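You operate a simulated robot arm through the tools that you are given. There is no shell and no other tool. Be economical: measure what you need, move in short steps, check, and stop when the job is done.

You run a simulated two-armed robot. Do the job below in one go: nothing can be reset, and whatever is moved stays where it is left.

TASK
Put two scoops of flour from the flour tub into the white bowl.
Fine: hold the tub while its lid comes off, use the red scoop, leave it on the middle of the shelf top and press the lid shut again.
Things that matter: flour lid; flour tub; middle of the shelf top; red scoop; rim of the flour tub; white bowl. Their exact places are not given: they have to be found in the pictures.

It is judged by the outcome, as a careful person would: the job done as asked, and still so three seconds after it is handed in. It fails if anything else is knocked over, pushed out of place, dropped, spilled or broken. A push-on lid holds only when it is set on centred and level and pressed home; a screw cap is set on level and turned clockwise until tight.

THE ROBOT
Two 7-joint arms with two-finger parallel grippers on one trunk, on a base that drives. Base frame: it is fixed to the floor where the robot stands at the start and does not move with it; the origin is under the middle of the robot, x ahead of it, y to its left, z up. Lengths are in mm, angles in degrees, forces in N, time in s.
The left shoulder is at the start at [60, 143, 948], the right one opposite. With the tool pointing down near the work surface each hand reaches from about 320 to 740 mm from the robot's upright axis, wherever it stands, measured 20 degrees to its own side. Places, roughly: middle of the shelf top [600, 0, 800]; rim of the flour tub [500, -100, 800]. Payload 1.57 kg a hand.
The tool frame of a hand sits at the grasp point between the pads (the TCP): z along the fingers, y along the line on which they close. The tips reach 30 mm beyond it. The gripper opens to 110 mm. The fingers are 24 mm wide and 12 mm thick; the gripper's body (48 by 112 mm) begins 78 mm behind the TCP.
Orientation is told as [roll, pitch, yaw] about the base's x, y, z axes, in that order, counted from this pose: with the fingers straight down and closing along the base's y, the tool's x points along the base's -x, its y along +y and its z along -z.

THE INTERFACE
- The arms move only by the tool drive_tool. It takes "left_moves", "right_moves" or both (then of equal length, played together; a hand with none holds still); each is a list of rows, each a list of 3 entries, a list of its own where there are three numbers: the shift along the base's x, y, z in mm, then the turn, a rotation vector about the base's x, y, z in rad, then the gripper command, from -1 (fully open) to 1 (shut), values between in proportion. In form: [[[x, y, z], [rx, ry, rz], claw], ...]. A call has 1 to 10 rows; each row is the pose to reach, as a shift and turn from the pose commanded when the call began. A row lasts 0.2 s, in which the tool goes at most 50 mm and 8.6 degrees; a call with a longer step from one row to the next is refused whole, and so is a gripper value outside its range. Where a pose cannot be reached the arm comes as near as it can. A force on the tool above 90 N (or 10 N above the force at the start of the call, whichever is more), or a blocked arm, ends the call early, and 0.2 s more pass. The fingers move at their own pace (about 45 mm/s each) and stop on an object; they squeeze with about 37 N. The grip force told is the motor's: it shows also when the fingers shut on nothing. Time passes only in rows, and 0.2 s behind the last, so rows that repeat a pose let the fingers close. The reply holds the time, the measured pose of the TCP, the force on the tool along the base axes, the opening and the grip force, in the units named above and with some noise, with the torque about the TCP (base axes, N m) and any sound that the robot's microphone picked up.
- Cameras (640 x 400 px; columns grow to the right, rows downward): "scene" is now at [39.8, -27.9, 1553.5]; the picture's right is [-0.36, -0.93, 0.00], its down [-0.74, 0.29, -0.60] and it looks along [0.56, -0.22, -0.80] (base axes); focal length 254 px, centre (320, 200). "left" rides on the left gripper at [70, -16, -141] in its tool frame; the picture's right is [0.23, 0.97, 0.00], its down [-0.86, 0.20, -0.48] and it looks along [-0.47, 0.11, 0.88] (tool axes); focal length 222 px, centre (320, 200). "right" rides on the right gripper at [70, 16, -141] in its tool frame; the picture's right is [-0.23, 0.97, 0.00], its down [-0.86, -0.20, -0.48] and it looks along [-0.47, -0.11, 0.88] (tool axes); focal length 222 px, centre (320, 200).
- snapshot(camera): a new picture of that camera. It takes no simulated time.
- lift_body(by): slides the trunk up (or, below 0, down) by that many mm; the arms and the scene camera ride with it, the base frame stays. It gives what a move gives, with no picture.
- steer(legs): drives the robot by 1 to 6 legs, each [ahead, left, turn to the left] in mm, mm and degrees, along the robot's own axes; the way and the turn of a leg run together, so that a leg with both is an arc; at most 1500 mm and 180 degrees a leg. The arms and the cameras ride along, it lands a little off, and it stops where it bumps. It gives what a move gives.
- turn_head(pan, tilt): turns the head with the scene camera to pan (to the left, within 86 degrees either way) and tilt (down, from -29 to 69), counted from straight ahead of the robot. It gives what a move gives.
- locate(camera, pixels): there is no depth. For up to 12 entries [column, row, z] of the newest picture of that camera ("zoom" is the newest enlarged one), the place [x, y] in the base frame at which the ray of that pixel passes the height z, good to about 2 mm. It takes no simulated time.
- enlarge(camera, box): a new picture of the part [left, top, right, bottom] of that camera's present view, enlarged. It takes no simulated time.
- job_done(): hands the job in; it is judged then, once.

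Go step by step. Measure first, check grasps and placings, and put right what went wrong. The budget is 80 turns and 62 pictures, counting those below and the enlarged ones. Unless the task says otherwise, let go and move clear before handing in.

The tools are called after "Request:" as a command line: name --argument value ..., lists and objects as JSON in quotes. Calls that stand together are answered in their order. drive_tool: Moves the arms, as the interface text tells. Its arguments: {"type":"object","properties":{"left_moves":{"type":"array","items":{"type":"array"}},"right_moves":{"type":"array","items":{"type":"array"}}},"required":[]} The other tools are called the same way: lift_body (by) slides the trunk up or down; steer (legs) drives the base; turn_head (pan, tilt) turns the head that bears the scene camera; snapshot (camera) takes a picture; locate (camera, pixels) gives the place at which the rays of pixels pass given heights; enlarge (camera, box) takes an enlarged picture of a part of a camera's view; job_done () hands the job in.

At the start:

```text
time: 0.0
left_tcp_pos: [461.5, 17.2, 1128.0]
left_tool_rot: [0.0, -0.2, 0.0]
left_contact_force: [0.7, -1.4, 1.1]
left_ft_torque: [-0.02, -0.01, -0.02]
left_gripper_width: 110.0
left_gripper_force: 0.0
right_tcp_pos: [355.5, -294.0, 1095.6]
right_tool_rot: [0.0, 0.0, 0.0]
right_contact_force: [0.7, -0.3, 0.0]
right_ft_torque: [-0.01, -0.02, -0.01]
right_gripper_width: 110.0
right_gripper_force: 0.1
trunk travel left (down, up): [-547.0, 43.0]
robot x, y, heading: [-0.2, 1.7, -0.0]
head pan, tilt: [-21.4, 53.1]
```

scene: 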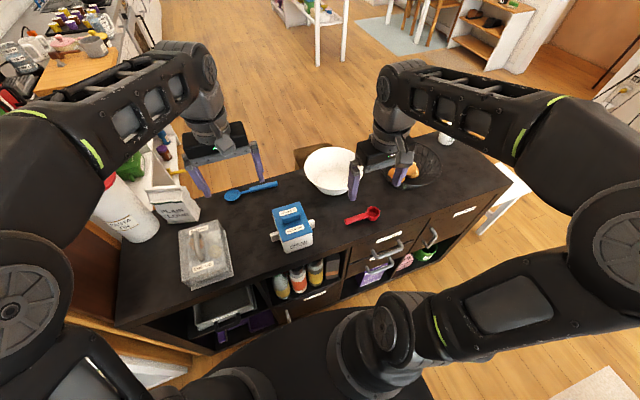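
right: 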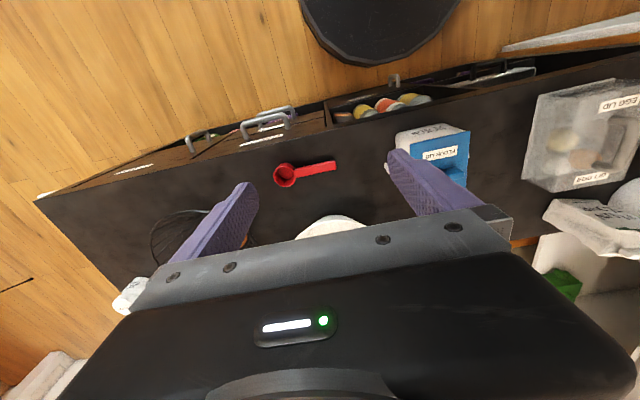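
left: 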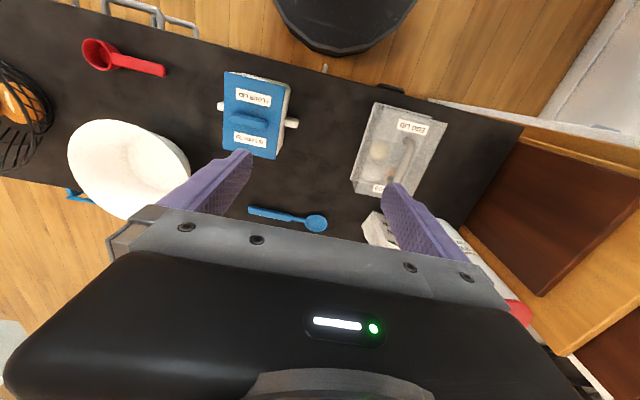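

The scene shows the blue-lidded flour tub near (292,227), the red scoop near (362,215) and the white bowl near (330,170). I'll enlarge the region and measure.

Request:
enlarge --camera "scene" --box '[220, 130, 420, 255]'

Request:
enlarge --camera "left" --box '[60, 20, 340, 195]'

Request:
locate --camera "scene" --pixels '[[292, 227, 800], [362, 215, 800], [330, 170, 800], [346, 220, 800], [375, 212, 800], [118, 320, 800], [510, 185, 800]]'

```text
3.20 times, centred on (320, 192) of scene
```

zoom: 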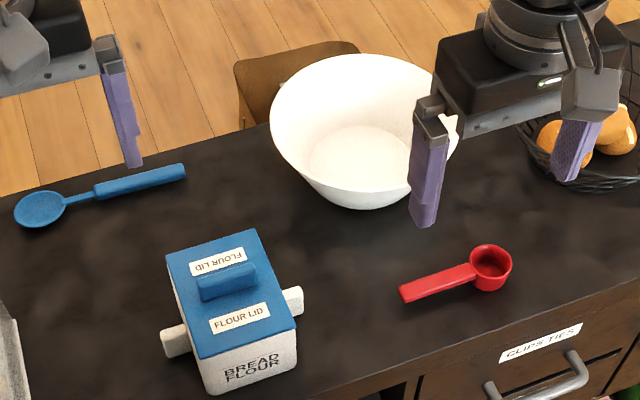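

```text
2.29 times, centred on (200, 108) of left
```

zoom: 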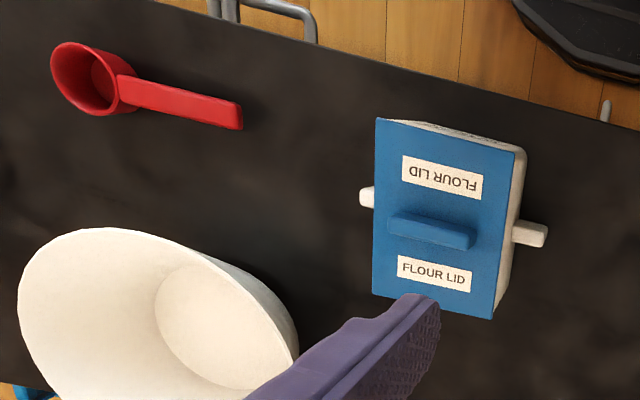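

```text
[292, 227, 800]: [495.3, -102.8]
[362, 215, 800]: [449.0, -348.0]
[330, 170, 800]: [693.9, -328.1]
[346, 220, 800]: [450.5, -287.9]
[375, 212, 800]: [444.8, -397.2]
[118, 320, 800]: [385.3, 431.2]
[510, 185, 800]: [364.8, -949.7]
```

I need the surface height; I'll triangulate the scoop handle end, and tub lid corners, across cameras.

Request:
locate --camera "left" --pixels '[[165, 72, 700], [165, 72, 800], [165, 72, 900], [225, 72, 700], [225, 72, 800], [225, 72, 900], [275, 159, 800], [275, 159, 900], [289, 85, 800], [289, 85, 900], [223, 149, 800], [223, 149, 900]]'

Request:
locate --camera "scene" --pixels '[[345.6, 222, 700], [345.6, 222, 800], [345.6, 222, 900], [282, 242, 800], [282, 242, 900], [312.5, 232, 800], [312.5, 232, 900], [272, 208.5, 800], [272, 208.5, 900], [298, 201.5, 800], [298, 201.5, 900]]'

Request:
locate --camera "right" --pixels '[[336, 166, 700], [336, 166, 800], [336, 166, 900]]'

```text
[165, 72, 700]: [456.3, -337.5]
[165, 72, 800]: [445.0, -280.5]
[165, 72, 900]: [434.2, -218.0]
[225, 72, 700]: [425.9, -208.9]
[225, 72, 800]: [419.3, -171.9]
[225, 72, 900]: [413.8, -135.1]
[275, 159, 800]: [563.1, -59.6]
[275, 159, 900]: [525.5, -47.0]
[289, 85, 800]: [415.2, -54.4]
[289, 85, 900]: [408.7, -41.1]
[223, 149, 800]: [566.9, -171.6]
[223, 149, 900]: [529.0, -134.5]
```

```text
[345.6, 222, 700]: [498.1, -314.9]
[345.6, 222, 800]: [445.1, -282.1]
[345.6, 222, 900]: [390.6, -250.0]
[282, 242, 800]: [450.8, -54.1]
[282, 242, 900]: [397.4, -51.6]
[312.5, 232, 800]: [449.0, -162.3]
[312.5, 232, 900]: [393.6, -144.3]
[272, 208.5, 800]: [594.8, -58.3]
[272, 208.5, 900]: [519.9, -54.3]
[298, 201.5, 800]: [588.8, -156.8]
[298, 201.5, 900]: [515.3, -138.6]
```

```text
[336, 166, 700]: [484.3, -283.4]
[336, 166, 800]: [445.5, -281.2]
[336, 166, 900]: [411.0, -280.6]
```

The handle end triangulates to z≈800 and the lid top to about z 880, x 410–531, y -57…-145. Next I'll measure the table edges, the spoon, bowl and the nominal shelf-middle point.

Request:
locate --camera "left" --pixels '[[523, 127, 795], [329, 71, 795], [60, 2, 795], [250, 210, 795], [325, 222, 795], [352, 185, 795], [0, 178, 795]]'

Request:
locate --camera "scene" --pixels '[[118, 322, 795], [510, 184, 795], [440, 131, 795], [277, 182, 795], [225, 195, 795], [300, 168, 795], [180, 138, 795], [346, 260, 795]]'

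Request:
turn_head --pan 0 --tilt 50

Request:
snapshot --camera "scene"

```text
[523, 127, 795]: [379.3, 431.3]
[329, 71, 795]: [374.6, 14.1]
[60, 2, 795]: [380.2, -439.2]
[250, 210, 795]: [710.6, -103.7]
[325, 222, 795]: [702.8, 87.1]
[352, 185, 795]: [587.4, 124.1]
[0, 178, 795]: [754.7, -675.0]
```

```text
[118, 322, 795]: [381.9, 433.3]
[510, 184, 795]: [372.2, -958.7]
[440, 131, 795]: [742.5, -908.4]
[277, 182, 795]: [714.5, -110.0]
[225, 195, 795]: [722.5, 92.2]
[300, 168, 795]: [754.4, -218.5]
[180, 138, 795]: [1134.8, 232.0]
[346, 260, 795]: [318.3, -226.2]
```

```text
time: 0.8
left_tcp_pos: [460.5, 17.0, 1128.5]
left_tool_rot: [0.1, -0.1, 0.0]
left_contact_force: [0.2, -0.6, -0.5]
left_ft_torque: [0.0, 0.0, -0.01]
left_gripper_width: 109.9
left_gripper_force: 0.0
right_tcp_pos: [355.0, -293.8, 1094.9]
right_tool_rot: [0.0, 0.0, 0.0]
right_contact_force: [-0.1, 0.0, 0.8]
right_ft_torque: [-0.01, 0.02, 0.01]
right_gripper_width: 110.1
right_gripper_force: 0.0
trunk travel left (down, up): [-547.0, 43.0]
robot x, y, heading: [1.4, 1.7, -0.1]
head pan, tilt: [0.0, 50.0]
```

```text
56 pictures are left
```

scene: 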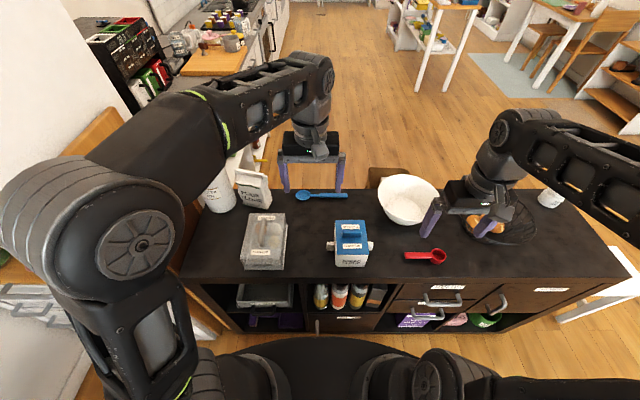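

Table spans x 378–755, y 432…-940. I'll bring the left hand lower for a close look at the tub and turn the right hand by +90° yaw (closing along x), needed for both the lid knob and the scoop handle.

Request:
drive_tool --left_moves '[[[-10, 10, -15], [0, 0, 0], -1], [[-20, 20, -30], [0, 0, 0], -1], [[-30, 30, -45], [0, 0, 0], -1], [[-40, 40, -60], [0, 0, 0], -1], [[-50, 50, -75], [0, 0, 0], -1], [[-60, 60, -90], [0, 0, 0], -1], [[-70, 60, -105], [0, 0, 0], -1], [[-80, 60, -120], [0, 0, 0], -1], [[-80, 60, -135], [0, 0, 0], -1], [[-80, 60, -150], [0, 0, 0], -1]]' --right_moves '[[[0, -5, 0], [0, 0, 0.145], -1], [[0, -10, 0], [0, 0, 0.29], -1], [[0, -20, 0], [0, 0, 0.435], -1], [[0, -30, 0], [0, 0, 0.58], -1], [[0, -30, 0], [0, 0, 0.725], -1], [[0, -30, 0], [0, 0, 0.87], -1], [[0, -30, 0], [0, 0, 1.015], -1], [[0, -30, 0], [0, 0, 1.16], -1], [[0, -30, 0], [0, 0, 1.305], -1], [[0, -30, 0], [0, 0, 1.45], -1]]'

Request:
snapshot --camera "left"

Request:
snapshot --camera "right"

```text
time: 3.0
left_tcp_pos: [379.9, 77.2, 976.6]
left_tool_rot: [0.1, -0.1, 0.1]
left_contact_force: [0.5, -0.4, -0.1]
left_ft_torque: [-0.01, -0.03, -0.03]
left_gripper_width: 109.7
left_gripper_force: 0.0
right_tcp_pos: [354.9, -323.3, 1095.1]
right_tool_rot: [0.1, 0.0, 83.3]
right_contact_force: [-0.4, -0.7, 0.2]
right_ft_torque: [0.02, -0.03, 0.02]
right_gripper_width: 109.8
right_gripper_force: 0.0
trunk travel left (down, up): [-547.0, 43.0]
robot x, y, heading: [-0.9, -1.4, -0.5]
head pan, tilt: [0.0, 50.0]
```

```text
55 pictures are left
```

left: 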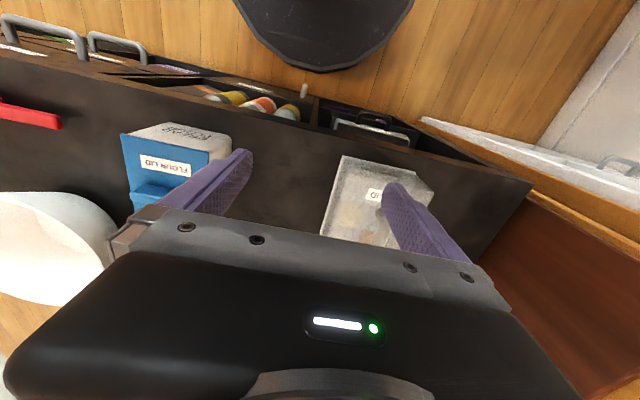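

```text
54 pictures are left
```

right: 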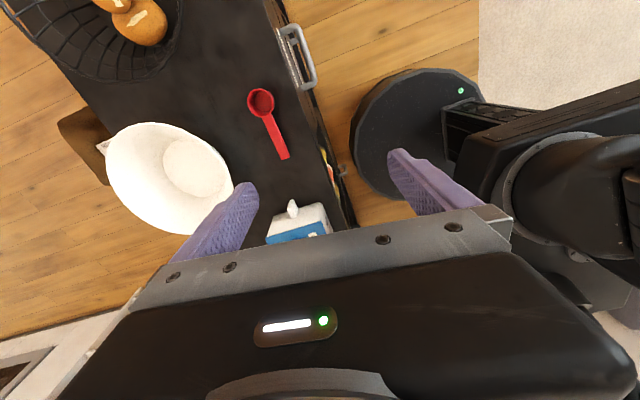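

Views are clear. I'll finish the yaw and bring the right hand near the tub's right side to see the lid, lug and body closely.

Request:
drive_tool --right_moves '[[[20, 15, -20], [0, 0, 0.116], -1], [[40, 30, -40], [0, 0, 0.116], -1], [[60, 45, -60], [0, 0, 0.116], -1], [[80, 60, -80], [0, 0, 0.116], -1], [[100, 75, -100], [0, 0, 0.116], -1], [[115, 83, -115], [0, 0, 0.116], -1]]'

Request:
snapshot --camera "right"

Request:
enlarge --camera "scene" --box '[230, 170, 470, 290]'

```text
time: 4.5
left_tcp_pos: [380.3, 78.0, 978.1]
left_tool_rot: [0.0, 0.0, -0.1]
left_contact_force: [-0.2, 0.3, -1.0]
left_ft_torque: [-0.03, -0.03, 0.0]
left_gripper_width: 110.1
left_gripper_force: 0.1
right_tcp_pos: [471.3, -240.2, 978.9]
right_tool_rot: [0.0, 0.0, 89.7]
right_contact_force: [-0.2, 0.2, -0.8]
right_ft_torque: [-0.01, -0.01, -0.01]
right_gripper_width: 109.8
right_gripper_force: 0.1
trunk travel left (down, up): [-547.0, 43.0]
robot x, y, heading: [-0.5, 0.1, 0.0]
head pan, tilt: [0.0, 50.0]
```

```text
53 pictures are left
```

right: 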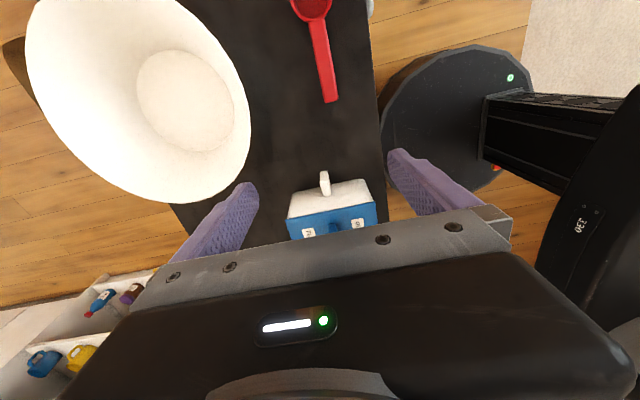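

```text
2.67 times, centred on (350, 230) of scene
```

zoom: 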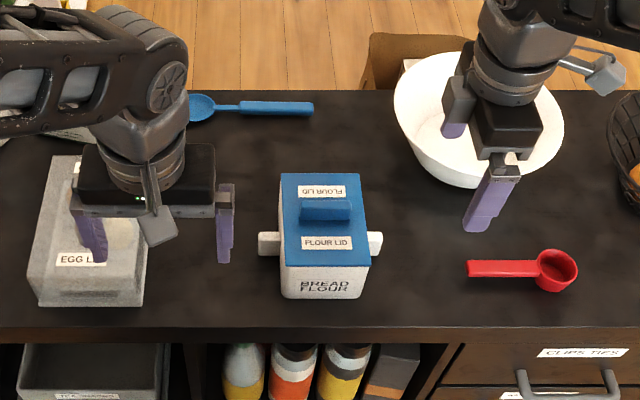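

I'll enlarge the right view of tub and scoop, then triangulate lug, lid edge and base.

Request:
enlarge --camera "right" --box '[270, 150, 398, 240]'

Request:
locate --camera "scene" --pixels '[[371, 260, 840], [371, 260, 800], [341, 248, 850], [341, 248, 880], [352, 248, 900], [352, 250, 880], [335.5, 281, 795], [365, 281.5, 795], [439, 268, 800], [405.5, 268, 800], [325, 262, 840]]'

```text
4.44 times, centred on (334, 195) of right
```

zoom: 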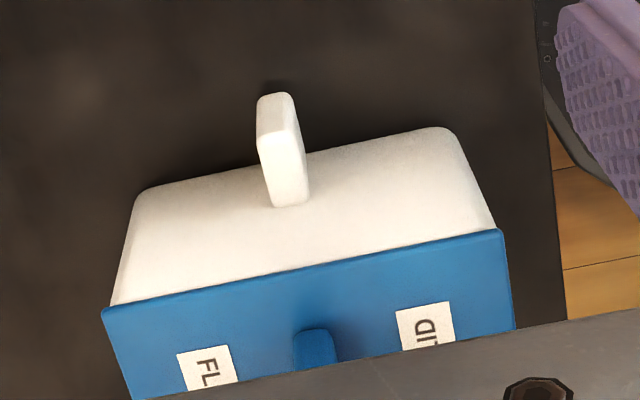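

```text
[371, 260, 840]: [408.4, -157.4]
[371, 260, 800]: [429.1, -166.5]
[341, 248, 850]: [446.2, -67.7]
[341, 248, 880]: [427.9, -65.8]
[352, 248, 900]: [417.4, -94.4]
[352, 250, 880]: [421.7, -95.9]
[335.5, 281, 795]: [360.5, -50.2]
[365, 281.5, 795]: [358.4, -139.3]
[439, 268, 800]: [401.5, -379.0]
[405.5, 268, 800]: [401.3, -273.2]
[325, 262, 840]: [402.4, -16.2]
```

The enlarged picture keeps a 1.6 aspect, so I correct my row conversions and triangulate again.

Request:
locate --camera "scene" --pixels '[[337, 254.4, 800], [337, 254.4, 900], [368.8, 254.4, 800], [368.8, 254.4, 900], [335, 220, 800], [335, 220, 900], [365, 220, 800], [365, 220, 900], [365, 266.4, 795], [405.5, 255.5, 800], [373, 247, 800], [373, 247, 900]]'

Request:
locate --camera "zoom" --pixels '[[103, 308, 800], [103, 308, 900], [502, 232, 800], [502, 232, 900], [140, 190, 780], [140, 190, 800], [445, 128, 780], [445, 128, 800], [258, 97, 800], [258, 97, 900], [290, 94, 800], [290, 94, 900]]'

```text
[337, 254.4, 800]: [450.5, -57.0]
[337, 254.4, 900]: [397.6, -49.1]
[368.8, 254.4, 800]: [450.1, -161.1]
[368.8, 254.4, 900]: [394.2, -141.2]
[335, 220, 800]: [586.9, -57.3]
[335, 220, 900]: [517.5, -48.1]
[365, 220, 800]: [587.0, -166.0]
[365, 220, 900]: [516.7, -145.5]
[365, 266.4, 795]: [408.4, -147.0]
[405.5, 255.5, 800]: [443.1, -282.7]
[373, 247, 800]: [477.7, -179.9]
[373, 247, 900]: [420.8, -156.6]
```

```text
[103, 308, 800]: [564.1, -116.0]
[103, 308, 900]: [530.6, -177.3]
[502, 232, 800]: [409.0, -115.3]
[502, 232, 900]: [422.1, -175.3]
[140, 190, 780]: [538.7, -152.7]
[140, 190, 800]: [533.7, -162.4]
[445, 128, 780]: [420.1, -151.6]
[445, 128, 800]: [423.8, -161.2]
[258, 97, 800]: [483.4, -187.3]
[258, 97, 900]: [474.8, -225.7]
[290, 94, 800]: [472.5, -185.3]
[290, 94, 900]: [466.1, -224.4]
```

Lid comes out as x 417–544, y -52…-152, top z≈860, centre about (480,-102). I'll pin down the table height using the front edge in two cameras.

Request:
locate --camera "scene" --pixels '[[350, 277.5, 770], [350, 277.5, 800], [410, 277.5, 770], [410, 277.5, 800]]'

Request:
locate --camera "right" --pixels '[[380, 130, 770], [380, 130, 800], [373, 50, 770], [373, 50, 800], [330, 103, 770], [330, 103, 800], [318, 103, 800], [313, 0, 800]]'

Request:
enlarge --camera "right" --box '[270, 0, 400, 110]'

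```text
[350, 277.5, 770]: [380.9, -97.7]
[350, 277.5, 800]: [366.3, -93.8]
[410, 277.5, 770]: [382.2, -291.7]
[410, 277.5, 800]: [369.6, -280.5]
```

```text
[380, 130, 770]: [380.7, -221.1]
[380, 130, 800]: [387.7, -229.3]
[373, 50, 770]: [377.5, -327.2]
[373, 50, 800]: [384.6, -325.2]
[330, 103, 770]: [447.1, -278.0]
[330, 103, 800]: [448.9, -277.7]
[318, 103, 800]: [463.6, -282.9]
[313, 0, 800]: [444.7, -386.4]
```

```text
3.64 times, centred on (335, 55) of right
```

zoom: 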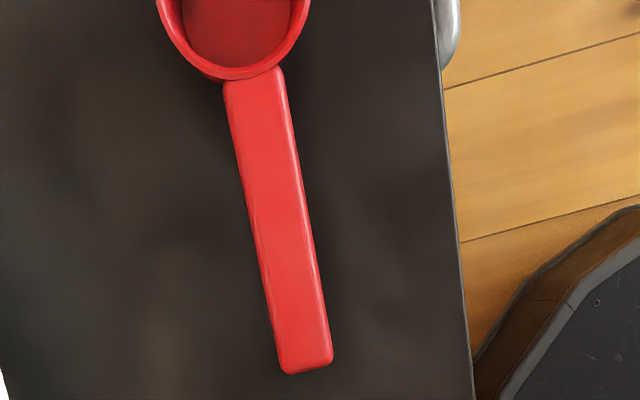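

Edge agreement at z≈770: table ≈770, scoop handle top ≈800. Now the lug's top edge and knob positions.

Request:
locate --camera "right" --pixels '[[320, 180, 800], [320, 180, 840], [328.8, 179, 800], [328.8, 179, 840], [330, 222, 870], [336, 224, 870]]'

Request:
locate --camera "scene" --pixels '[[372, 242.4, 800], [372, 242.4, 840], [326.7, 242.4, 800], [326.7, 242.4, 840], [326.7, 251, 800], [342.5, 230, 880], [361.6, 230, 880], [343.2, 237.5, 862], [362, 237.5, 862]]'

Request:
enlarge --camera "left" --box '[90, 100, 250, 200]'

```text
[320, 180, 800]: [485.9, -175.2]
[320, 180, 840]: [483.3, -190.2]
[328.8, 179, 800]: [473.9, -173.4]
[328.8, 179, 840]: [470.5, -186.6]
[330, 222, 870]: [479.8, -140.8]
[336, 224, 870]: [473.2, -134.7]
```

```text
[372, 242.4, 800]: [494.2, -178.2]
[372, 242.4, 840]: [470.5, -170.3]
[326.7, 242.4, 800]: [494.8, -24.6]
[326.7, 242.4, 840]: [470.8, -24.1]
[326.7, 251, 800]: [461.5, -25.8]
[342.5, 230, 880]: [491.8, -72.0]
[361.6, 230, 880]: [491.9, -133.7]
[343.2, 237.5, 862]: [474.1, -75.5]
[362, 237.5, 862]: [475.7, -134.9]
```

```text
4.00 times, centred on (170, 150) of left
```

zoom: 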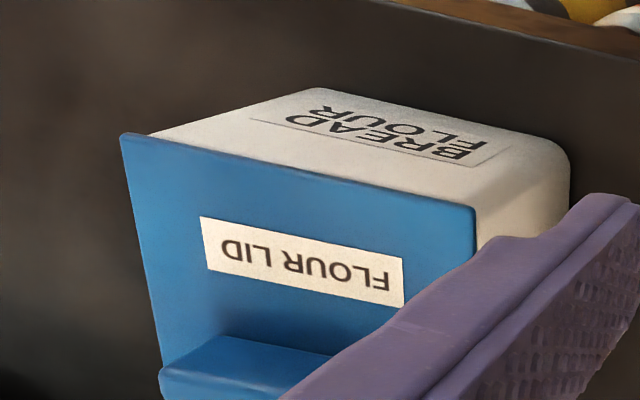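

Lug: about 12 mm thick at x≈480, top z≈805, left lug y -28…-52; knob about x 475–490, y -72…-134 on lid top z 860. I'll turn the left hand to yaw -90 for gripping the left lug, and tilt the right slightly above the knob.

Request:
drive_tool --left_moves '[[[10, -4, -6], [0, 0, -0.149], -1], [[20, -8, -12], [0, 0, -0.298], -1], [[30, -12, -18], [0, 0, -0.447], -1], [[40, -16, -24], [0, 0, -0.596], -1], [[50, -20, -30], [0, 0, -0.745], -1], [[60, -20, -30], [0, 0, -0.894], -1], [[70, -20, -30], [0, 0, -1.043], -1], [[80, -20, -30], [0, 0, -1.192], -1], [[90, -20, -30], [0, 0, -1.341], -1], [[100, -20, -30], [0, 0, -1.49], -1]]' --right_moves '[[[0, 0, 5], [0.1, 0, 0], -1], [[0, 0, 10], [0.2, 0, 0], -1], [[0, 0, 10], [0.262, 0, 0], -1], [[0, 0, 10], [0.262, 0, 0], -1], [[0, 0, 10], [0.262, 0, 0], -1], [[0, 0, 10], [0.262, 0, 0], -1], [[0, 0, 10], [0.262, 0, 0], -1], [[0, 0, 10], [0.262, 0, 0], -1], [[0, 0, 10], [0.262, 0, 0], -1], [[0, 0, 10], [0.262, 0, 0], -1]]'

Request:
drive_tool --left_moves '[[[0, 0, -10], [0, 0, -0.08], -1], [[0, 0, -20], [0, 0, -0.08], -1]]'

Request:
drive_tool --left_moves '[[[0, 0, 0], [-0.145, 0, 0], 0], [[0, 0, 0], [-0.29, 0, 0], 0], [[0, 0, 0], [-0.436, 0, 0], 0], [[0, 0, 0], [-0.436, 0, 0], 0]]'

Request:
snapshot --camera "left"

Request:
snapshot --camera "scene"

```text
time: 6.7
left_tcp_pos: [480.9, 57.5, 947.8]
left_tool_rot: [0.0, 0.0, -85.5]
left_contact_force: [-0.4, 0.4, -0.8]
left_ft_torque: [-0.03, 0.01, 0.0]
left_gripper_width: 110.0
left_gripper_force: 0.1
right_tcp_pos: [471.0, -241.4, 989.8]
right_tool_rot: [0.1, -15.1, 89.8]
right_contact_force: [-0.3, -0.5, 0.1]
right_ft_torque: [-0.01, 0.0, 0.0]
right_gripper_width: 110.0
right_gripper_force: 0.0
trunk travel left (down, up): [-547.0, 43.0]
robot x, y, heading: [0.8, 1.7, -0.1]
head pan, tilt: [0.0, 50.0]
```

```text
time: 7.2
left_tcp_pos: [481.7, 57.3, 928.5]
left_tool_rot: [-0.1, -0.1, -90.0]
left_contact_force: [0.0, 0.7, 0.1]
left_ft_torque: [-0.01, -0.01, 0.03]
left_gripper_width: 109.9
left_gripper_force: 0.0
right_tcp_pos: [471.1, -241.1, 990.1]
right_tool_rot: [0.1, -15.1, 89.7]
right_contact_force: [0.1, 0.6, -0.1]
right_ft_torque: [0.03, -0.04, -0.03]
right_gripper_width: 110.0
right_gripper_force: 0.0
trunk travel left (down, up): [-547.0, 43.0]
robot x, y, heading: [-2.5, -1.2, 0.1]
head pan, tilt: [0.0, 50.0]
```

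```text
time: 8.2
left_tcp_pos: [480.4, 57.1, 928.4]
left_tool_rot: [0.0, -25.0, -90.0]
left_contact_force: [-0.1, -0.9, 0.5]
left_ft_torque: [0.01, -0.01, 0.0]
left_gripper_width: 55.2
left_gripper_force: 0.1
right_tcp_pos: [470.4, -241.1, 990.1]
right_tool_rot: [0.1, -15.0, 89.7]
right_contact_force: [-1.1, 0.3, -0.2]
right_ft_torque: [0.03, 0.0, -0.02]
right_gripper_width: 109.9
right_gripper_force: 0.2
trunk travel left (down, up): [-547.0, 43.0]
robot x, y, heading: [-0.0, -1.4, -0.2]
head pan, tilt: [0.0, 50.0]
```

```text
48 pictures are left
```

left: 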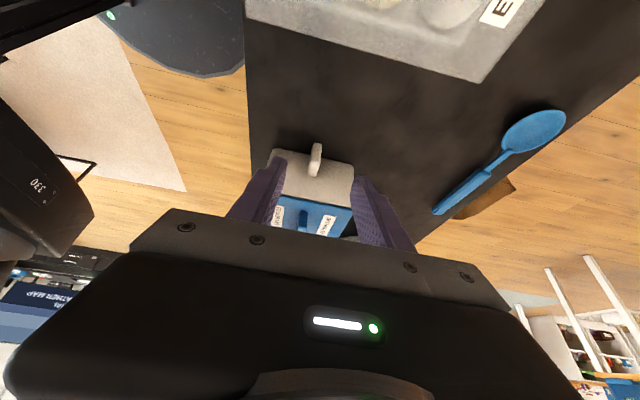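

```text
47 pictures are left
```

scene: 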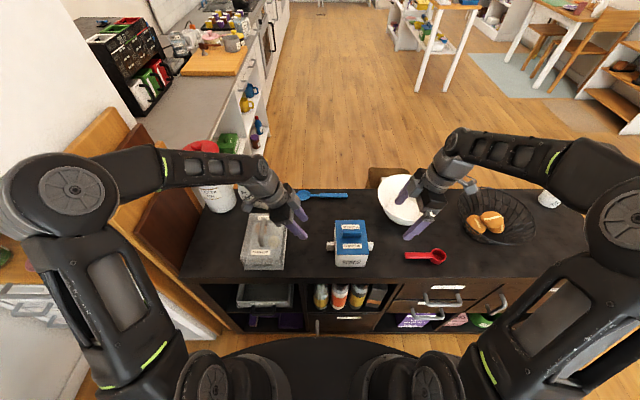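

The left lug appears at (316,160) in the left view. I'll measure it, plus bowl rim, with clear views.

Request:
enlarge --camera "left" --box '[250, 125, 378, 205]'

Request:
locate --camera "left" --pixels '[[312, 147, 803], [321, 147, 803], [310, 174, 803], [320, 174, 803], [478, 82, 840], [478, 82, 770]]'

```text
5.00 times, centred on (314, 165) of left
```

zoom: 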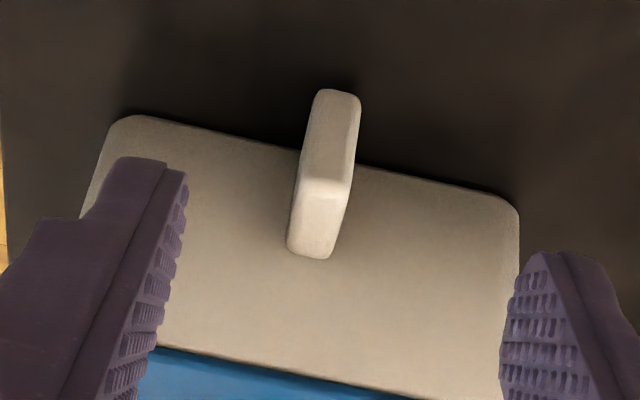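

```text
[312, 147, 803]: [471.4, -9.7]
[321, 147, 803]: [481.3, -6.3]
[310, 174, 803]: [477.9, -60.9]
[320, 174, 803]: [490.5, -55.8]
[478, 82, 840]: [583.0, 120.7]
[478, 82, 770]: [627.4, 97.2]
```

Request:
locate --camera "left" --pixels '[[310, 162, 812], [320.4, 162, 812], [308, 175, 812], [317, 176.5, 812], [318, 143.5, 780], [318, 143.5, 790], [318, 143.5, 800]]'

```text
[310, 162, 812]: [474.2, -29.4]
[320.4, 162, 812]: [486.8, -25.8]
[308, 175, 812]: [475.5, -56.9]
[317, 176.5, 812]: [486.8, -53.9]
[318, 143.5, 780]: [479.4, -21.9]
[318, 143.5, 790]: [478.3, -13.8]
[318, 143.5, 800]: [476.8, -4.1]
```

Left lug: x 474–487, y -28…-53, top z≈812. I'll bring the left gripper in along its finger axis and close on it.

Request:
drive_tool --left_moves '[[[0, -25, -25], [0, 0, 0], 0], [[0, -57, -57], [0, 0, 0], 0], [[0, -65, -75], [0, 0, 0], 0], [[0, -74, -93], [0, 0, 0], 0], [[0, -82, -111], [0, 0, 0], 0], [[0, -82, -111], [0, 0, 0], 0]]'

Request:
drive_tool --left_moves '[[[0, 0, 0], [0, 0, 0], 1], [[0, 0, 0], [0, 0, 0], 1], [[0, 0, 0], [0, 0, 0], 1], [[0, 0, 0], [0, 0, 0], 1]]' --right_moves '[[[3, 40, 0], [0, 0, 0], -0.3], [[6, 80, 0], [0, 0, 0], -0.3], [[9, 120, -10], [0, 0, 0], -0.3], [[10, 135, -30], [0, 0, 0], -0.3]]'

Request:
snapshot --camera "left"

Request:
snapshot --camera "scene"

Request:
snapshot --camera "right"

```text
time: 9.7
left_tcp_pos: [481.2, -23.9, 816.4]
left_tool_rot: [0.0, -25.0, -89.9]
left_contact_force: [0.6, -0.4, -0.5]
left_ft_torque: [-0.03, 0.01, -0.03]
left_gripper_width: 55.1
left_gripper_force: 0.0
right_tcp_pos: [470.5, -240.2, 990.4]
right_tool_rot: [0.1, -15.0, 89.6]
right_contact_force: [-0.1, -0.3, 0.6]
right_ft_torque: [0.01, -0.01, 0.0]
right_gripper_width: 110.0
right_gripper_force: 0.0
trunk travel left (down, up): [-547.0, 43.0]
robot x, y, heading: [-1.6, -1.5, 0.2]
head pan, tilt: [0.0, 50.0]
```

```text
time: 10.7
left_tcp_pos: [480.3, -24.7, 815.6]
left_tool_rot: [-0.2, -25.0, -90.0]
left_contact_force: [-1.2, 0.4, -0.3]
left_ft_torque: [0.21, -0.13, -0.11]
left_gripper_width: 13.8
left_gripper_force: 27.7
right_tcp_pos: [480.3, -106.0, 960.2]
right_tool_rot: [0.2, -14.9, 89.7]
right_contact_force: [-0.3, 0.2, 0.3]
right_ft_torque: [0.0, 0.05, -0.06]
right_gripper_width: 71.5
right_gripper_force: 0.1
trunk travel left (down, up): [-547.0, 43.0]
robot x, y, heading: [-1.3, 1.1, 0.1]
head pan, tilt: [0.0, 50.0]
```

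```text
45 pictures are left
```

left: 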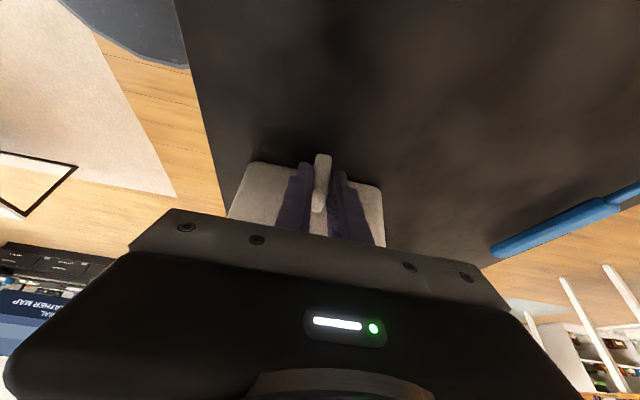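

```text
44 pictures are left
```

scene: 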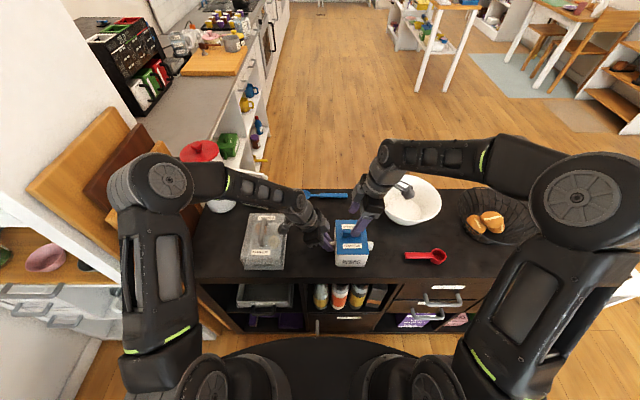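

```text
43 pictures are left
```

right: 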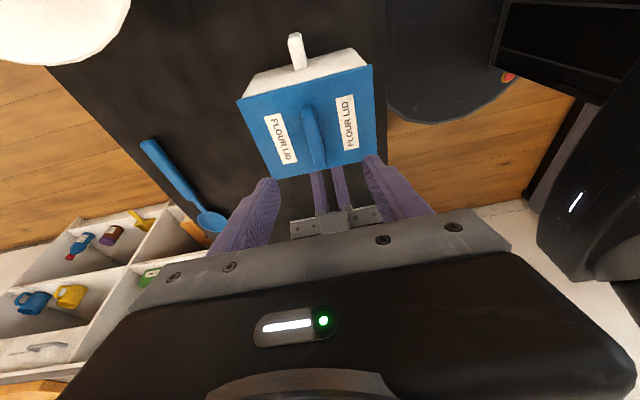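

Left grip holds the lug (13.8 mm). Now measuring the knob in the right view.

Request:
enlarge --camera "right" --box '[232, 50, 392, 190]'

Request:
locate --camera "right" --pixels '[[301, 108, 878], [314, 107, 878], [314, 168, 878], [325, 166, 878], [238, 101, 860], [372, 66, 860], [378, 149, 860], [274, 179, 860]]'

```text
2.86 times, centred on (312, 120) of right
```

zoom: 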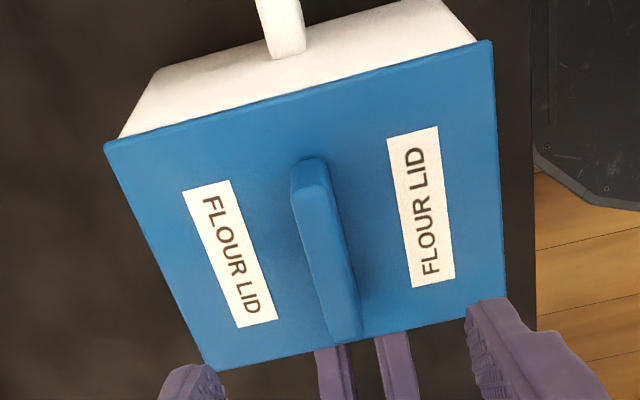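

```text
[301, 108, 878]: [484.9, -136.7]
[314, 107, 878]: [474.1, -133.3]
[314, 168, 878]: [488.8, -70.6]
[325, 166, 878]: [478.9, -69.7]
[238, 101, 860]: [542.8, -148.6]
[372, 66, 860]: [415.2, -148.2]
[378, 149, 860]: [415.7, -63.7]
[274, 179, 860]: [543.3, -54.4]
```

Knob is centred at about (481,-103), ~11 mm thick in x. Lowering right hand onto it and closing.

Request:
drive_tool --right_moves '[[[1, -2, -25], [0, 0, 0], -0.3], [[1, -2, -50], [0, 0, 0], -0.3], [[1, -2, -64], [0, 0, 0], -0.3], [[1, -2, -64], [0, 0, 0], 1], [[1, -2, -64], [0, 0, 0], 1], [[1, -2, -64], [0, 0, 0], 1], [[1, -2, -64], [0, 0, 0], 1], [[1, -2, -64], [0, 0, 0], 1]]'

Request:
snapshot --camera "right"

```text
time: 12.4
left_tcp_pos: [479.8, -24.3, 816.8]
left_tool_rot: [0.0, -25.1, -90.0]
left_contact_force: [-1.7, -0.5, 0.3]
left_ft_torque: [0.1, -0.21, -0.08]
left_gripper_width: 13.5
left_gripper_force: 30.9
right_tcp_pos: [480.8, -109.7, 897.1]
right_tool_rot: [0.1, -15.0, 89.8]
right_contact_force: [-0.4, 0.3, 0.6]
right_ft_torque: [0.0, 0.01, 0.03]
right_gripper_width: 11.8
right_gripper_force: 26.5
trunk travel left (down, up): [-547.0, 43.0]
robot x, y, heading: [-0.6, 1.7, -0.2]
head pan, tilt: [0.0, 50.0]
```

```text
41 pictures are left
```

right: 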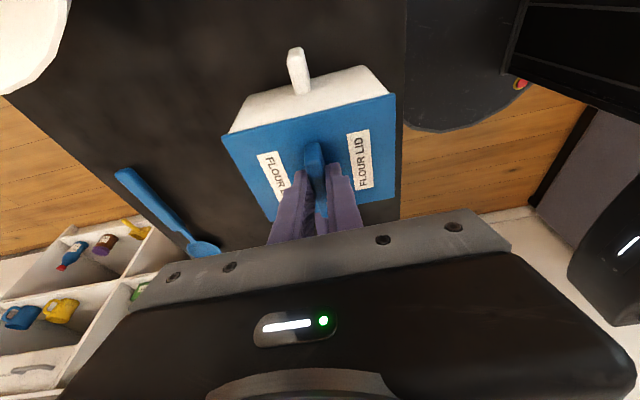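

Knob is gripped (11.8 mm). Pulling straight up gently.

Request:
drive_tool --right_moves '[[[0, 0, 3], [0, 0, 0], 1], [[0, 0, 6], [0, 0, 0], 1], [[0, 0, 9], [0, 0, 0], 1], [[0, 0, 12], [0, 0, 0], 1], [[0, 0, 16], [0, 0, 0], 1], [[0, 0, 20], [0, 0, 0], 1], [[0, 0, 25], [0, 0, 0], 1], [[0, 0, 30], [0, 0, 0], 1]]'

Request:
snapshot --camera "right"

Request:
enlarge --camera "scene" --box '[280, 170, 440, 270]'

```text
time: 14.2
left_tcp_pos: [481.1, -23.1, 816.8]
left_tool_rot: [0.0, -25.1, -89.8]
left_contact_force: [1.1, -0.1, 0.6]
left_ft_torque: [0.04, -0.35, 0.07]
left_gripper_width: 13.4
left_gripper_force: 30.3
right_tcp_pos: [482.5, -108.1, 926.0]
right_tool_rot: [0.2, -15.0, 89.7]
right_contact_force: [0.5, 0.4, -0.9]
right_ft_torque: [-0.02, 0.01, -0.02]
right_gripper_width: 12.0
right_gripper_force: 29.8
trunk travel left (down, up): [-547.0, 43.0]
robot x, y, heading: [0.9, 0.2, 0.3]
head pan, tilt: [0.0, 50.0]
```

```text
40 pictures are left
```

right: 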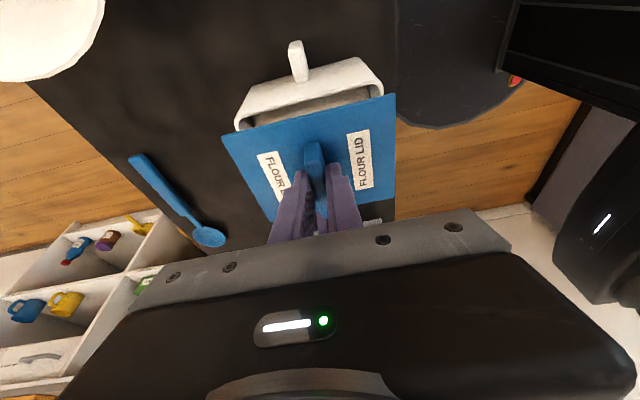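

```text
4.00 times, centred on (360, 220) of scene
```

zoom: 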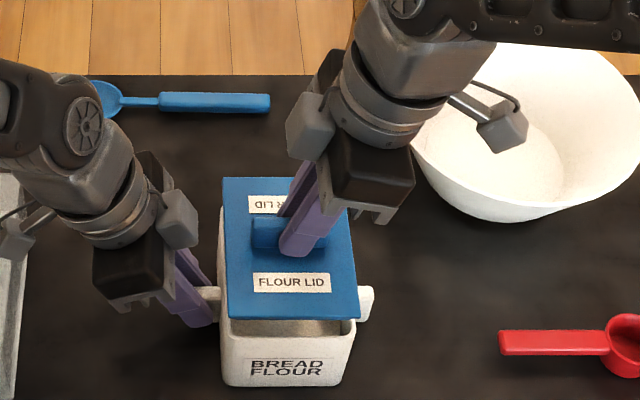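

The lid is off. Checking the free spot right of the scoop for the lid, and bowl geometry.

Request:
locate --camera "scene" --pixels '[[480, 243, 770], [462, 225, 770], [505, 246, 770], [447, 257, 770], [430, 249, 800], [405.5, 255.5, 790], [559, 270, 770], [386, 215, 840], [445, 205, 840]]'

Request:
snapshot --camera "scene"

```text
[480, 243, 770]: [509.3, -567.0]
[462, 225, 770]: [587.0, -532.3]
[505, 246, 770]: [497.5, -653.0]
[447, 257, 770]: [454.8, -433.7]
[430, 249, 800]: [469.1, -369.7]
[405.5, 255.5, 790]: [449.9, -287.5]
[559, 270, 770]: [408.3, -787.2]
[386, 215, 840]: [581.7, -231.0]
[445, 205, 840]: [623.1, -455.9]
```

```text
38 pictures are left
```

scene: 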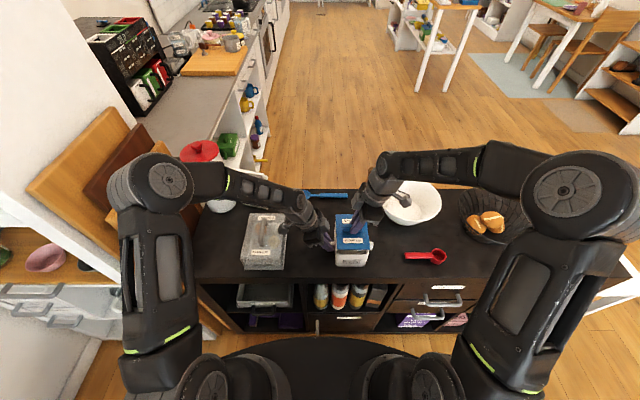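

The lid can go at about (450,-475), clear of scoop cup (y≥-405) and basket. Moving it there at height.

Request:
drive_tool --right_moves '[[[0, -20, 15], [0, 0, 0], 1], [[-4, -60, 20], [0, 0, 0], 1], [[-8, -105, 20], [0, 0, 0], 1], [[-12, -150, 20], [0, 0, 0], 1], [[-16, -195, 20], [0, 0, 0], 1], [[-20, -240, 20], [0, 0, 0], 1], [[-24, -285, 20], [0, 0, 0], 1], [[-28, -330, 10], [0, 0, 0], 1], [[-32, -374, -10], [0, 0, 0], 1], [[-32, -374, -50], [0, 0, 0], 1]]'

Request:
snapshot --camera "scene"

Request:
snapshot --camera "right"

```text
time: 16.4
left_tcp_pos: [480.6, -22.0, 817.2]
left_tool_rot: [0.0, -25.1, -89.9]
left_contact_force: [0.7, 0.2, 0.0]
left_ft_torque: [0.32, -0.21, 0.0]
left_gripper_width: 14.1
left_gripper_force: 30.1
right_tcp_pos: [447.2, -475.2, 872.4]
right_tool_rot: [0.8, -15.5, 89.9]
right_contact_force: [-20.2, 23.3, 20.2]
right_ft_torque: [-0.33, -0.89, 0.61]
right_gripper_width: 21.3
right_gripper_force: 34.7
trunk travel left (down, up): [-547.0, 43.0]
robot x, y, heading: [1.5, 1.7, 0.1]
head pan, tilt: [0.0, 50.0]
```

```text
37 pictures are left
```

scene: 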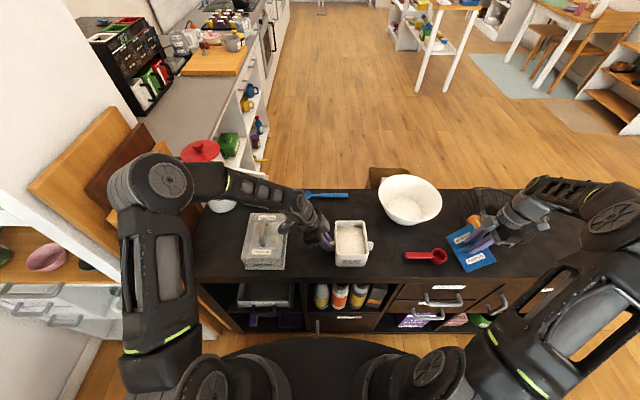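

```text
36 pictures are left
```

right: 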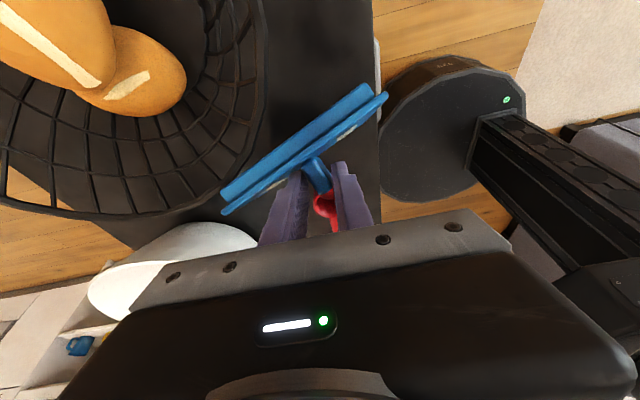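

The lid has touched something (20 N) and twisted in the grip; the basket is nearer than I judged. Raising straight up and looking.

Request:
drive_tool --right_moves '[[[0, 8, 15], [0, 0, 0], 1], [[0, 15, 35], [0, 0, 0], 1], [[0, 20, 60], [0, 0, 0], 1], [[0, 20, 75], [0, 0, 0], 1]]'

Request:
enlarge --camera "scene" --box '[370, 150, 610, 300]'

Request:
snapshot --camera "right"

```text
time: 17.4
left_tcp_pos: [480.8, -24.8, 817.3]
left_tool_rot: [0.0, -25.1, -90.0]
left_contact_force: [0.6, -0.9, 1.0]
left_ft_torque: [0.05, -0.36, 0.0]
left_gripper_width: 13.7
left_gripper_force: 30.1
right_tcp_pos: [449.0, -462.1, 949.5]
right_tool_rot: [0.2, -15.0, 89.8]
right_contact_force: [0.4, 0.3, -0.5]
right_ft_torque: [0.0, 0.01, 0.0]
right_gripper_width: 12.0
right_gripper_force: 29.4
trunk travel left (down, up): [-547.0, 43.0]
robot x, y, heading: [-1.1, -2.4, -0.1]
head pan, tilt: [0.0, 50.0]
```

```text
2.67 times, centred on (490, 225) of scene
```

zoom: 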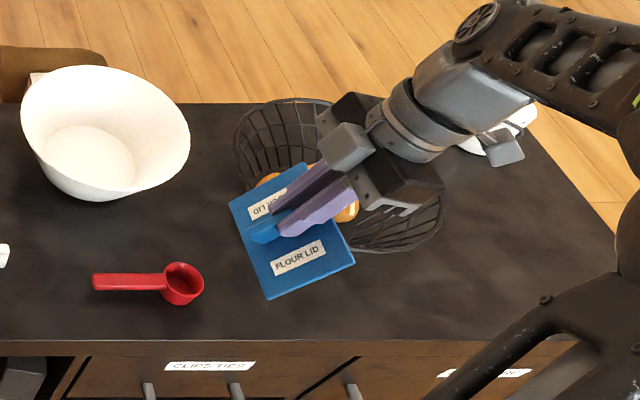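

```text
34 pictures are left
```

right: 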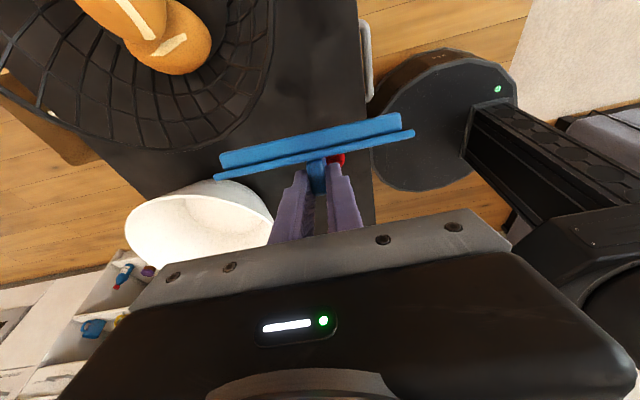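

The basket looks undisturbed; the lid swung ~55° about the grip axis. Measuring the basket's rim and scoop cup to choose a better spot.

Request:
locate --camera "right" --pixels '[[274, 30, 830], [265, 80, 830], [240, 120, 830], [190, 148, 830], [100, 145, 830], [360, 20, 770]]'

Request:
locate --camera "zoom" --pixels '[[345, 252, 830], [345, 252, 800], [233, 150, 830], [203, 285, 800], [182, 264, 800], [163, 285, 800], [0, 0, 800]]'

```text
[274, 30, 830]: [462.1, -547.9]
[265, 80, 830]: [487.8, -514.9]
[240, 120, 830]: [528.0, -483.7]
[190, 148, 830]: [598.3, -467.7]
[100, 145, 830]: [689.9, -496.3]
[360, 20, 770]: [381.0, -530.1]
```

```text
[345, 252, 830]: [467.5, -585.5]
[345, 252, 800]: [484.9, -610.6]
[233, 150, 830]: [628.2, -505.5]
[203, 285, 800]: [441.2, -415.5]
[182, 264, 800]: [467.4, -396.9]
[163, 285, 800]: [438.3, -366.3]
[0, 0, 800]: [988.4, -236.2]
```

The basket rim reaches y≈-480, so the lid doesn't fit there. The gap left of the tub (between lug y -28 and the egg box) is the alternative; measuring the egg box.

Request:
locate --camera "scene" --pixels '[[284.5, 270, 770], [287, 215, 840], [287, 215, 800], [285, 262, 840], [250, 213, 840], [243, 267, 800]]'

Request:
drive_tool --left_moves '[[[0, 0, 0], [0, 0, 0], 0.3], [[0, 0, 0], [0, 0, 0], 0.2], [[0, 0, 0], [0, 0, 0], 0.2], [[0, 8, 18], [0, 0, 0], 0.2], [[0, 20, 42], [0, 0, 0], 0.2], [[0, 30, 80], [0, 0, 0], 0.2], [[-20, 40, 125], [0, 0, 0], 0.2], [[-40, 75, 150], [0, 0, 0], 0.2], [[-60, 120, 160], [0, 0, 0], 0.2], [[-80, 165, 160], [0, 0, 0], 0.2]]'

Request:
drive_tool --left_moves '[[[0, 45, 0], [0, 0, 0], -1], [[0, 90, 0], [0, 0, 0], -1], [[-20, 130, 0], [0, 0, 0], -1]]'

Request:
snapshot --camera "scene"

```text
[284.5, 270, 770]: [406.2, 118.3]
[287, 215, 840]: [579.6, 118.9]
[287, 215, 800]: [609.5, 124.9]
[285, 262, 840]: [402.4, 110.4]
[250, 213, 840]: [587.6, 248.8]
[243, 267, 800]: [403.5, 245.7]
```

```text
refused: row 7 steps farther than a row can; nothing moved
```

```text
time: 18.2
left_tcp_pos: [460.5, 98.6, 819.8]
left_tool_rot: [0.2, -25.1, -90.3]
left_contact_force: [5.0, -23.4, 13.0]
left_ft_torque: [1.05, 0.41, 0.33]
left_gripper_width: 70.6
left_gripper_force: 0.2
right_tcp_pos: [448.8, -465.4, 948.7]
right_tool_rot: [0.1, -15.1, 89.7]
right_contact_force: [0.9, -1.1, -0.5]
right_ft_torque: [0.01, 0.0, -0.02]
right_gripper_width: 11.7
right_gripper_force: 29.5
trunk travel left (down, up): [-547.0, 43.0]
robot x, y, heading: [-0.4, 2.0, -0.2]
head pan, tilt: [0.0, 50.0]
```

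```text
33 pictures are left
```

scene: 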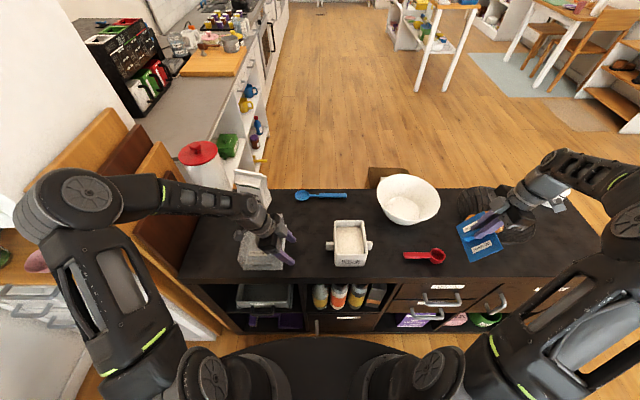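

The first (retreat) call was refused so the second one ran from the low pose, and the left hand is now touching the egg box (-23 N). I'll back off slightly to -y, then rise, and check for shifts.

Request:
drive_tool --left_moves '[[[10, -40, 5], [0, 0, 0], -0.4], [[10, -45, 20], [0, 0, 0], -0.4], [[10, -45, 60], [0, 0, 0], -0.4], [[10, -45, 100], [0, 0, 0], -0.4], [[10, -45, 140], [0, 0, 0], -0.4], [[10, -45, 180], [0, 0, 0], -0.4]]'

Request:
enlarge --camera "scene" --box '[180, 165, 420, 315]'

```text
time: 19.6
left_tcp_pos: [470.0, 59.6, 999.7]
left_tool_rot: [0.0, -25.0, -90.0]
left_contact_force: [-0.1, -0.2, 0.0]
left_ft_torque: [-0.01, -0.02, 0.05]
left_gripper_width: 77.1
left_gripper_force: 0.0
right_tcp_pos: [449.3, -461.7, 950.8]
right_tool_rot: [0.0, -15.0, 89.7]
right_contact_force: [-1.0, -0.5, -1.2]
right_ft_torque: [0.01, 0.0, 0.02]
right_gripper_width: 11.8
right_gripper_force: 29.0
trunk travel left (down, up): [-547.0, 43.0]
robot x, y, heading: [1.9, -2.4, 0.1]
head pan, tilt: [0.0, 50.0]
```

```text
2.67 times, centred on (300, 240) of scene
```

zoom: 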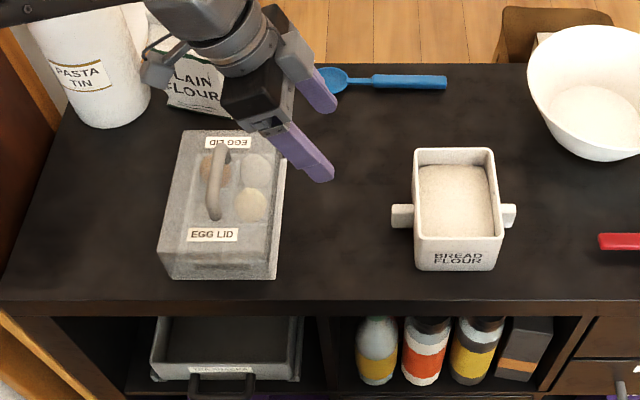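

Tub and egg box are in place (tub corners still at (335,221)/(365,220)). Retracting the left hand up-left and out, single call.

Request:
drive_tool --left_moves '[[[-10, 35, 10], [0, 0, 0], -1], [[-25, 75, 20], [0, 0, 0], -1], [[-40, 115, 30], [0, 0, 0], -1], [[-60, 150, 40], [0, 0, 0], -1], [[-80, 185, 40], [0, 0, 0], -1]]' --right_moves '[[[0, 10, 10], [0, 0, 0], 1], [[0, 50, 20], [0, 0, 0], 1], [[0, 90, 25], [0, 0, 0], 1], [[0, 130, 25], [0, 0, 0], 1], [[0, 170, 25], [0.05, 0, 0], 1]]'

```text
time: 20.9
left_tcp_pos: [390.3, 246.3, 1039.2]
left_tool_rot: [0.0, -25.1, -90.0]
left_contact_force: [0.5, 0.2, -0.3]
left_ft_torque: [-0.01, -0.02, 0.03]
left_gripper_width: 109.9
left_gripper_force: 0.1
right_tcp_pos: [448.4, -290.7, 976.4]
right_tool_rot: [0.1, -17.8, 89.7]
right_contact_force: [-0.6, 0.7, -0.4]
right_ft_torque: [0.0, -0.03, -0.01]
right_gripper_width: 11.9
right_gripper_force: 28.6
trunk travel left (down, up): [-547.0, 43.0]
robot x, y, heading: [0.0, -1.7, 0.1]
head pan, tilt: [0.0, 50.0]
```

Readings are clean. Carrying the lid over to the left gap at height.

Request:
drive_tool --right_moves '[[[0, 44, 5], [0.07, 0, 0], 1], [[0, 88, 5], [0.14, 0, 0], 1], [[0, 132, 5], [0.213, 0, 0], 1], [[0, 176, 5], [0.213, 0, 0], 1], [[0, 220, 5], [0.213, 0, 0], 1], [[0, 264, 5], [0.213, 0, 0], 1], [[2, 308, 5], [0.213, 0, 0], 1], [[2, 340, 0], [0.213, 0, 0], 1], [[2, 340, -40], [0.213, 0, 0], 1], [[2, 340, -80], [0.213, 0, 0], 1]]'

Request:
snapshot --camera "right"

Request:
snapshot --camera "left"

```text
time: 23.1
left_tcp_pos: [391.2, 245.8, 1038.3]
left_tool_rot: [-0.1, -25.1, -89.9]
left_contact_force: [0.2, -0.3, -0.1]
left_ft_torque: [0.02, 0.01, -0.05]
left_gripper_width: 110.0
left_gripper_force: 0.2
right_tcp_pos: [452.1, 49.8, 893.9]
right_tool_rot: [0.2, -30.1, 89.7]
right_contact_force: [0.2, -0.3, -1.6]
right_ft_torque: [-0.01, 0.0, -0.02]
right_gripper_width: 11.8
right_gripper_force: 29.2
trunk travel left (down, up): [-547.0, 43.0]
robot x, y, heading: [-2.5, 4.5, -0.1]
head pan, tilt: [0.0, 50.0]
```

```text
31 pictures are left
```

right: 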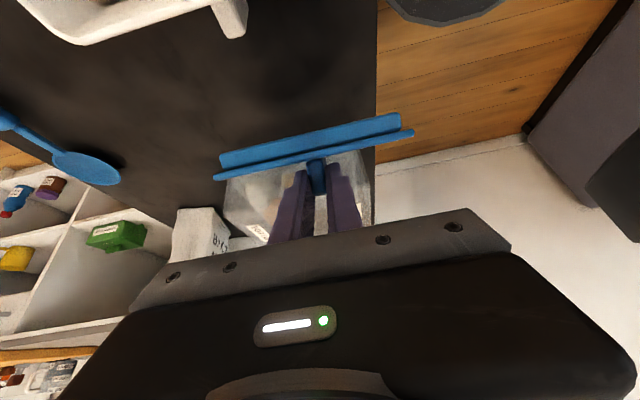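

```text
30 pictures are left
```

left: 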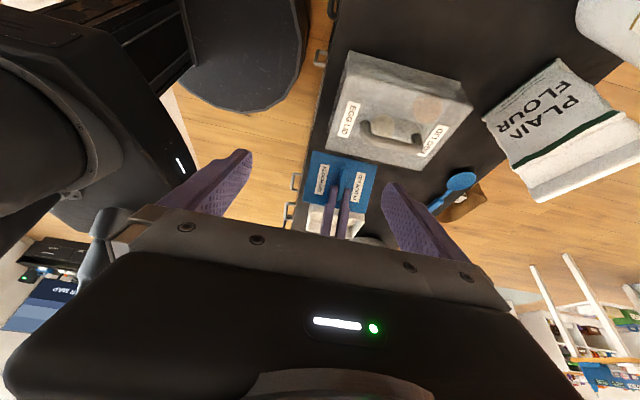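

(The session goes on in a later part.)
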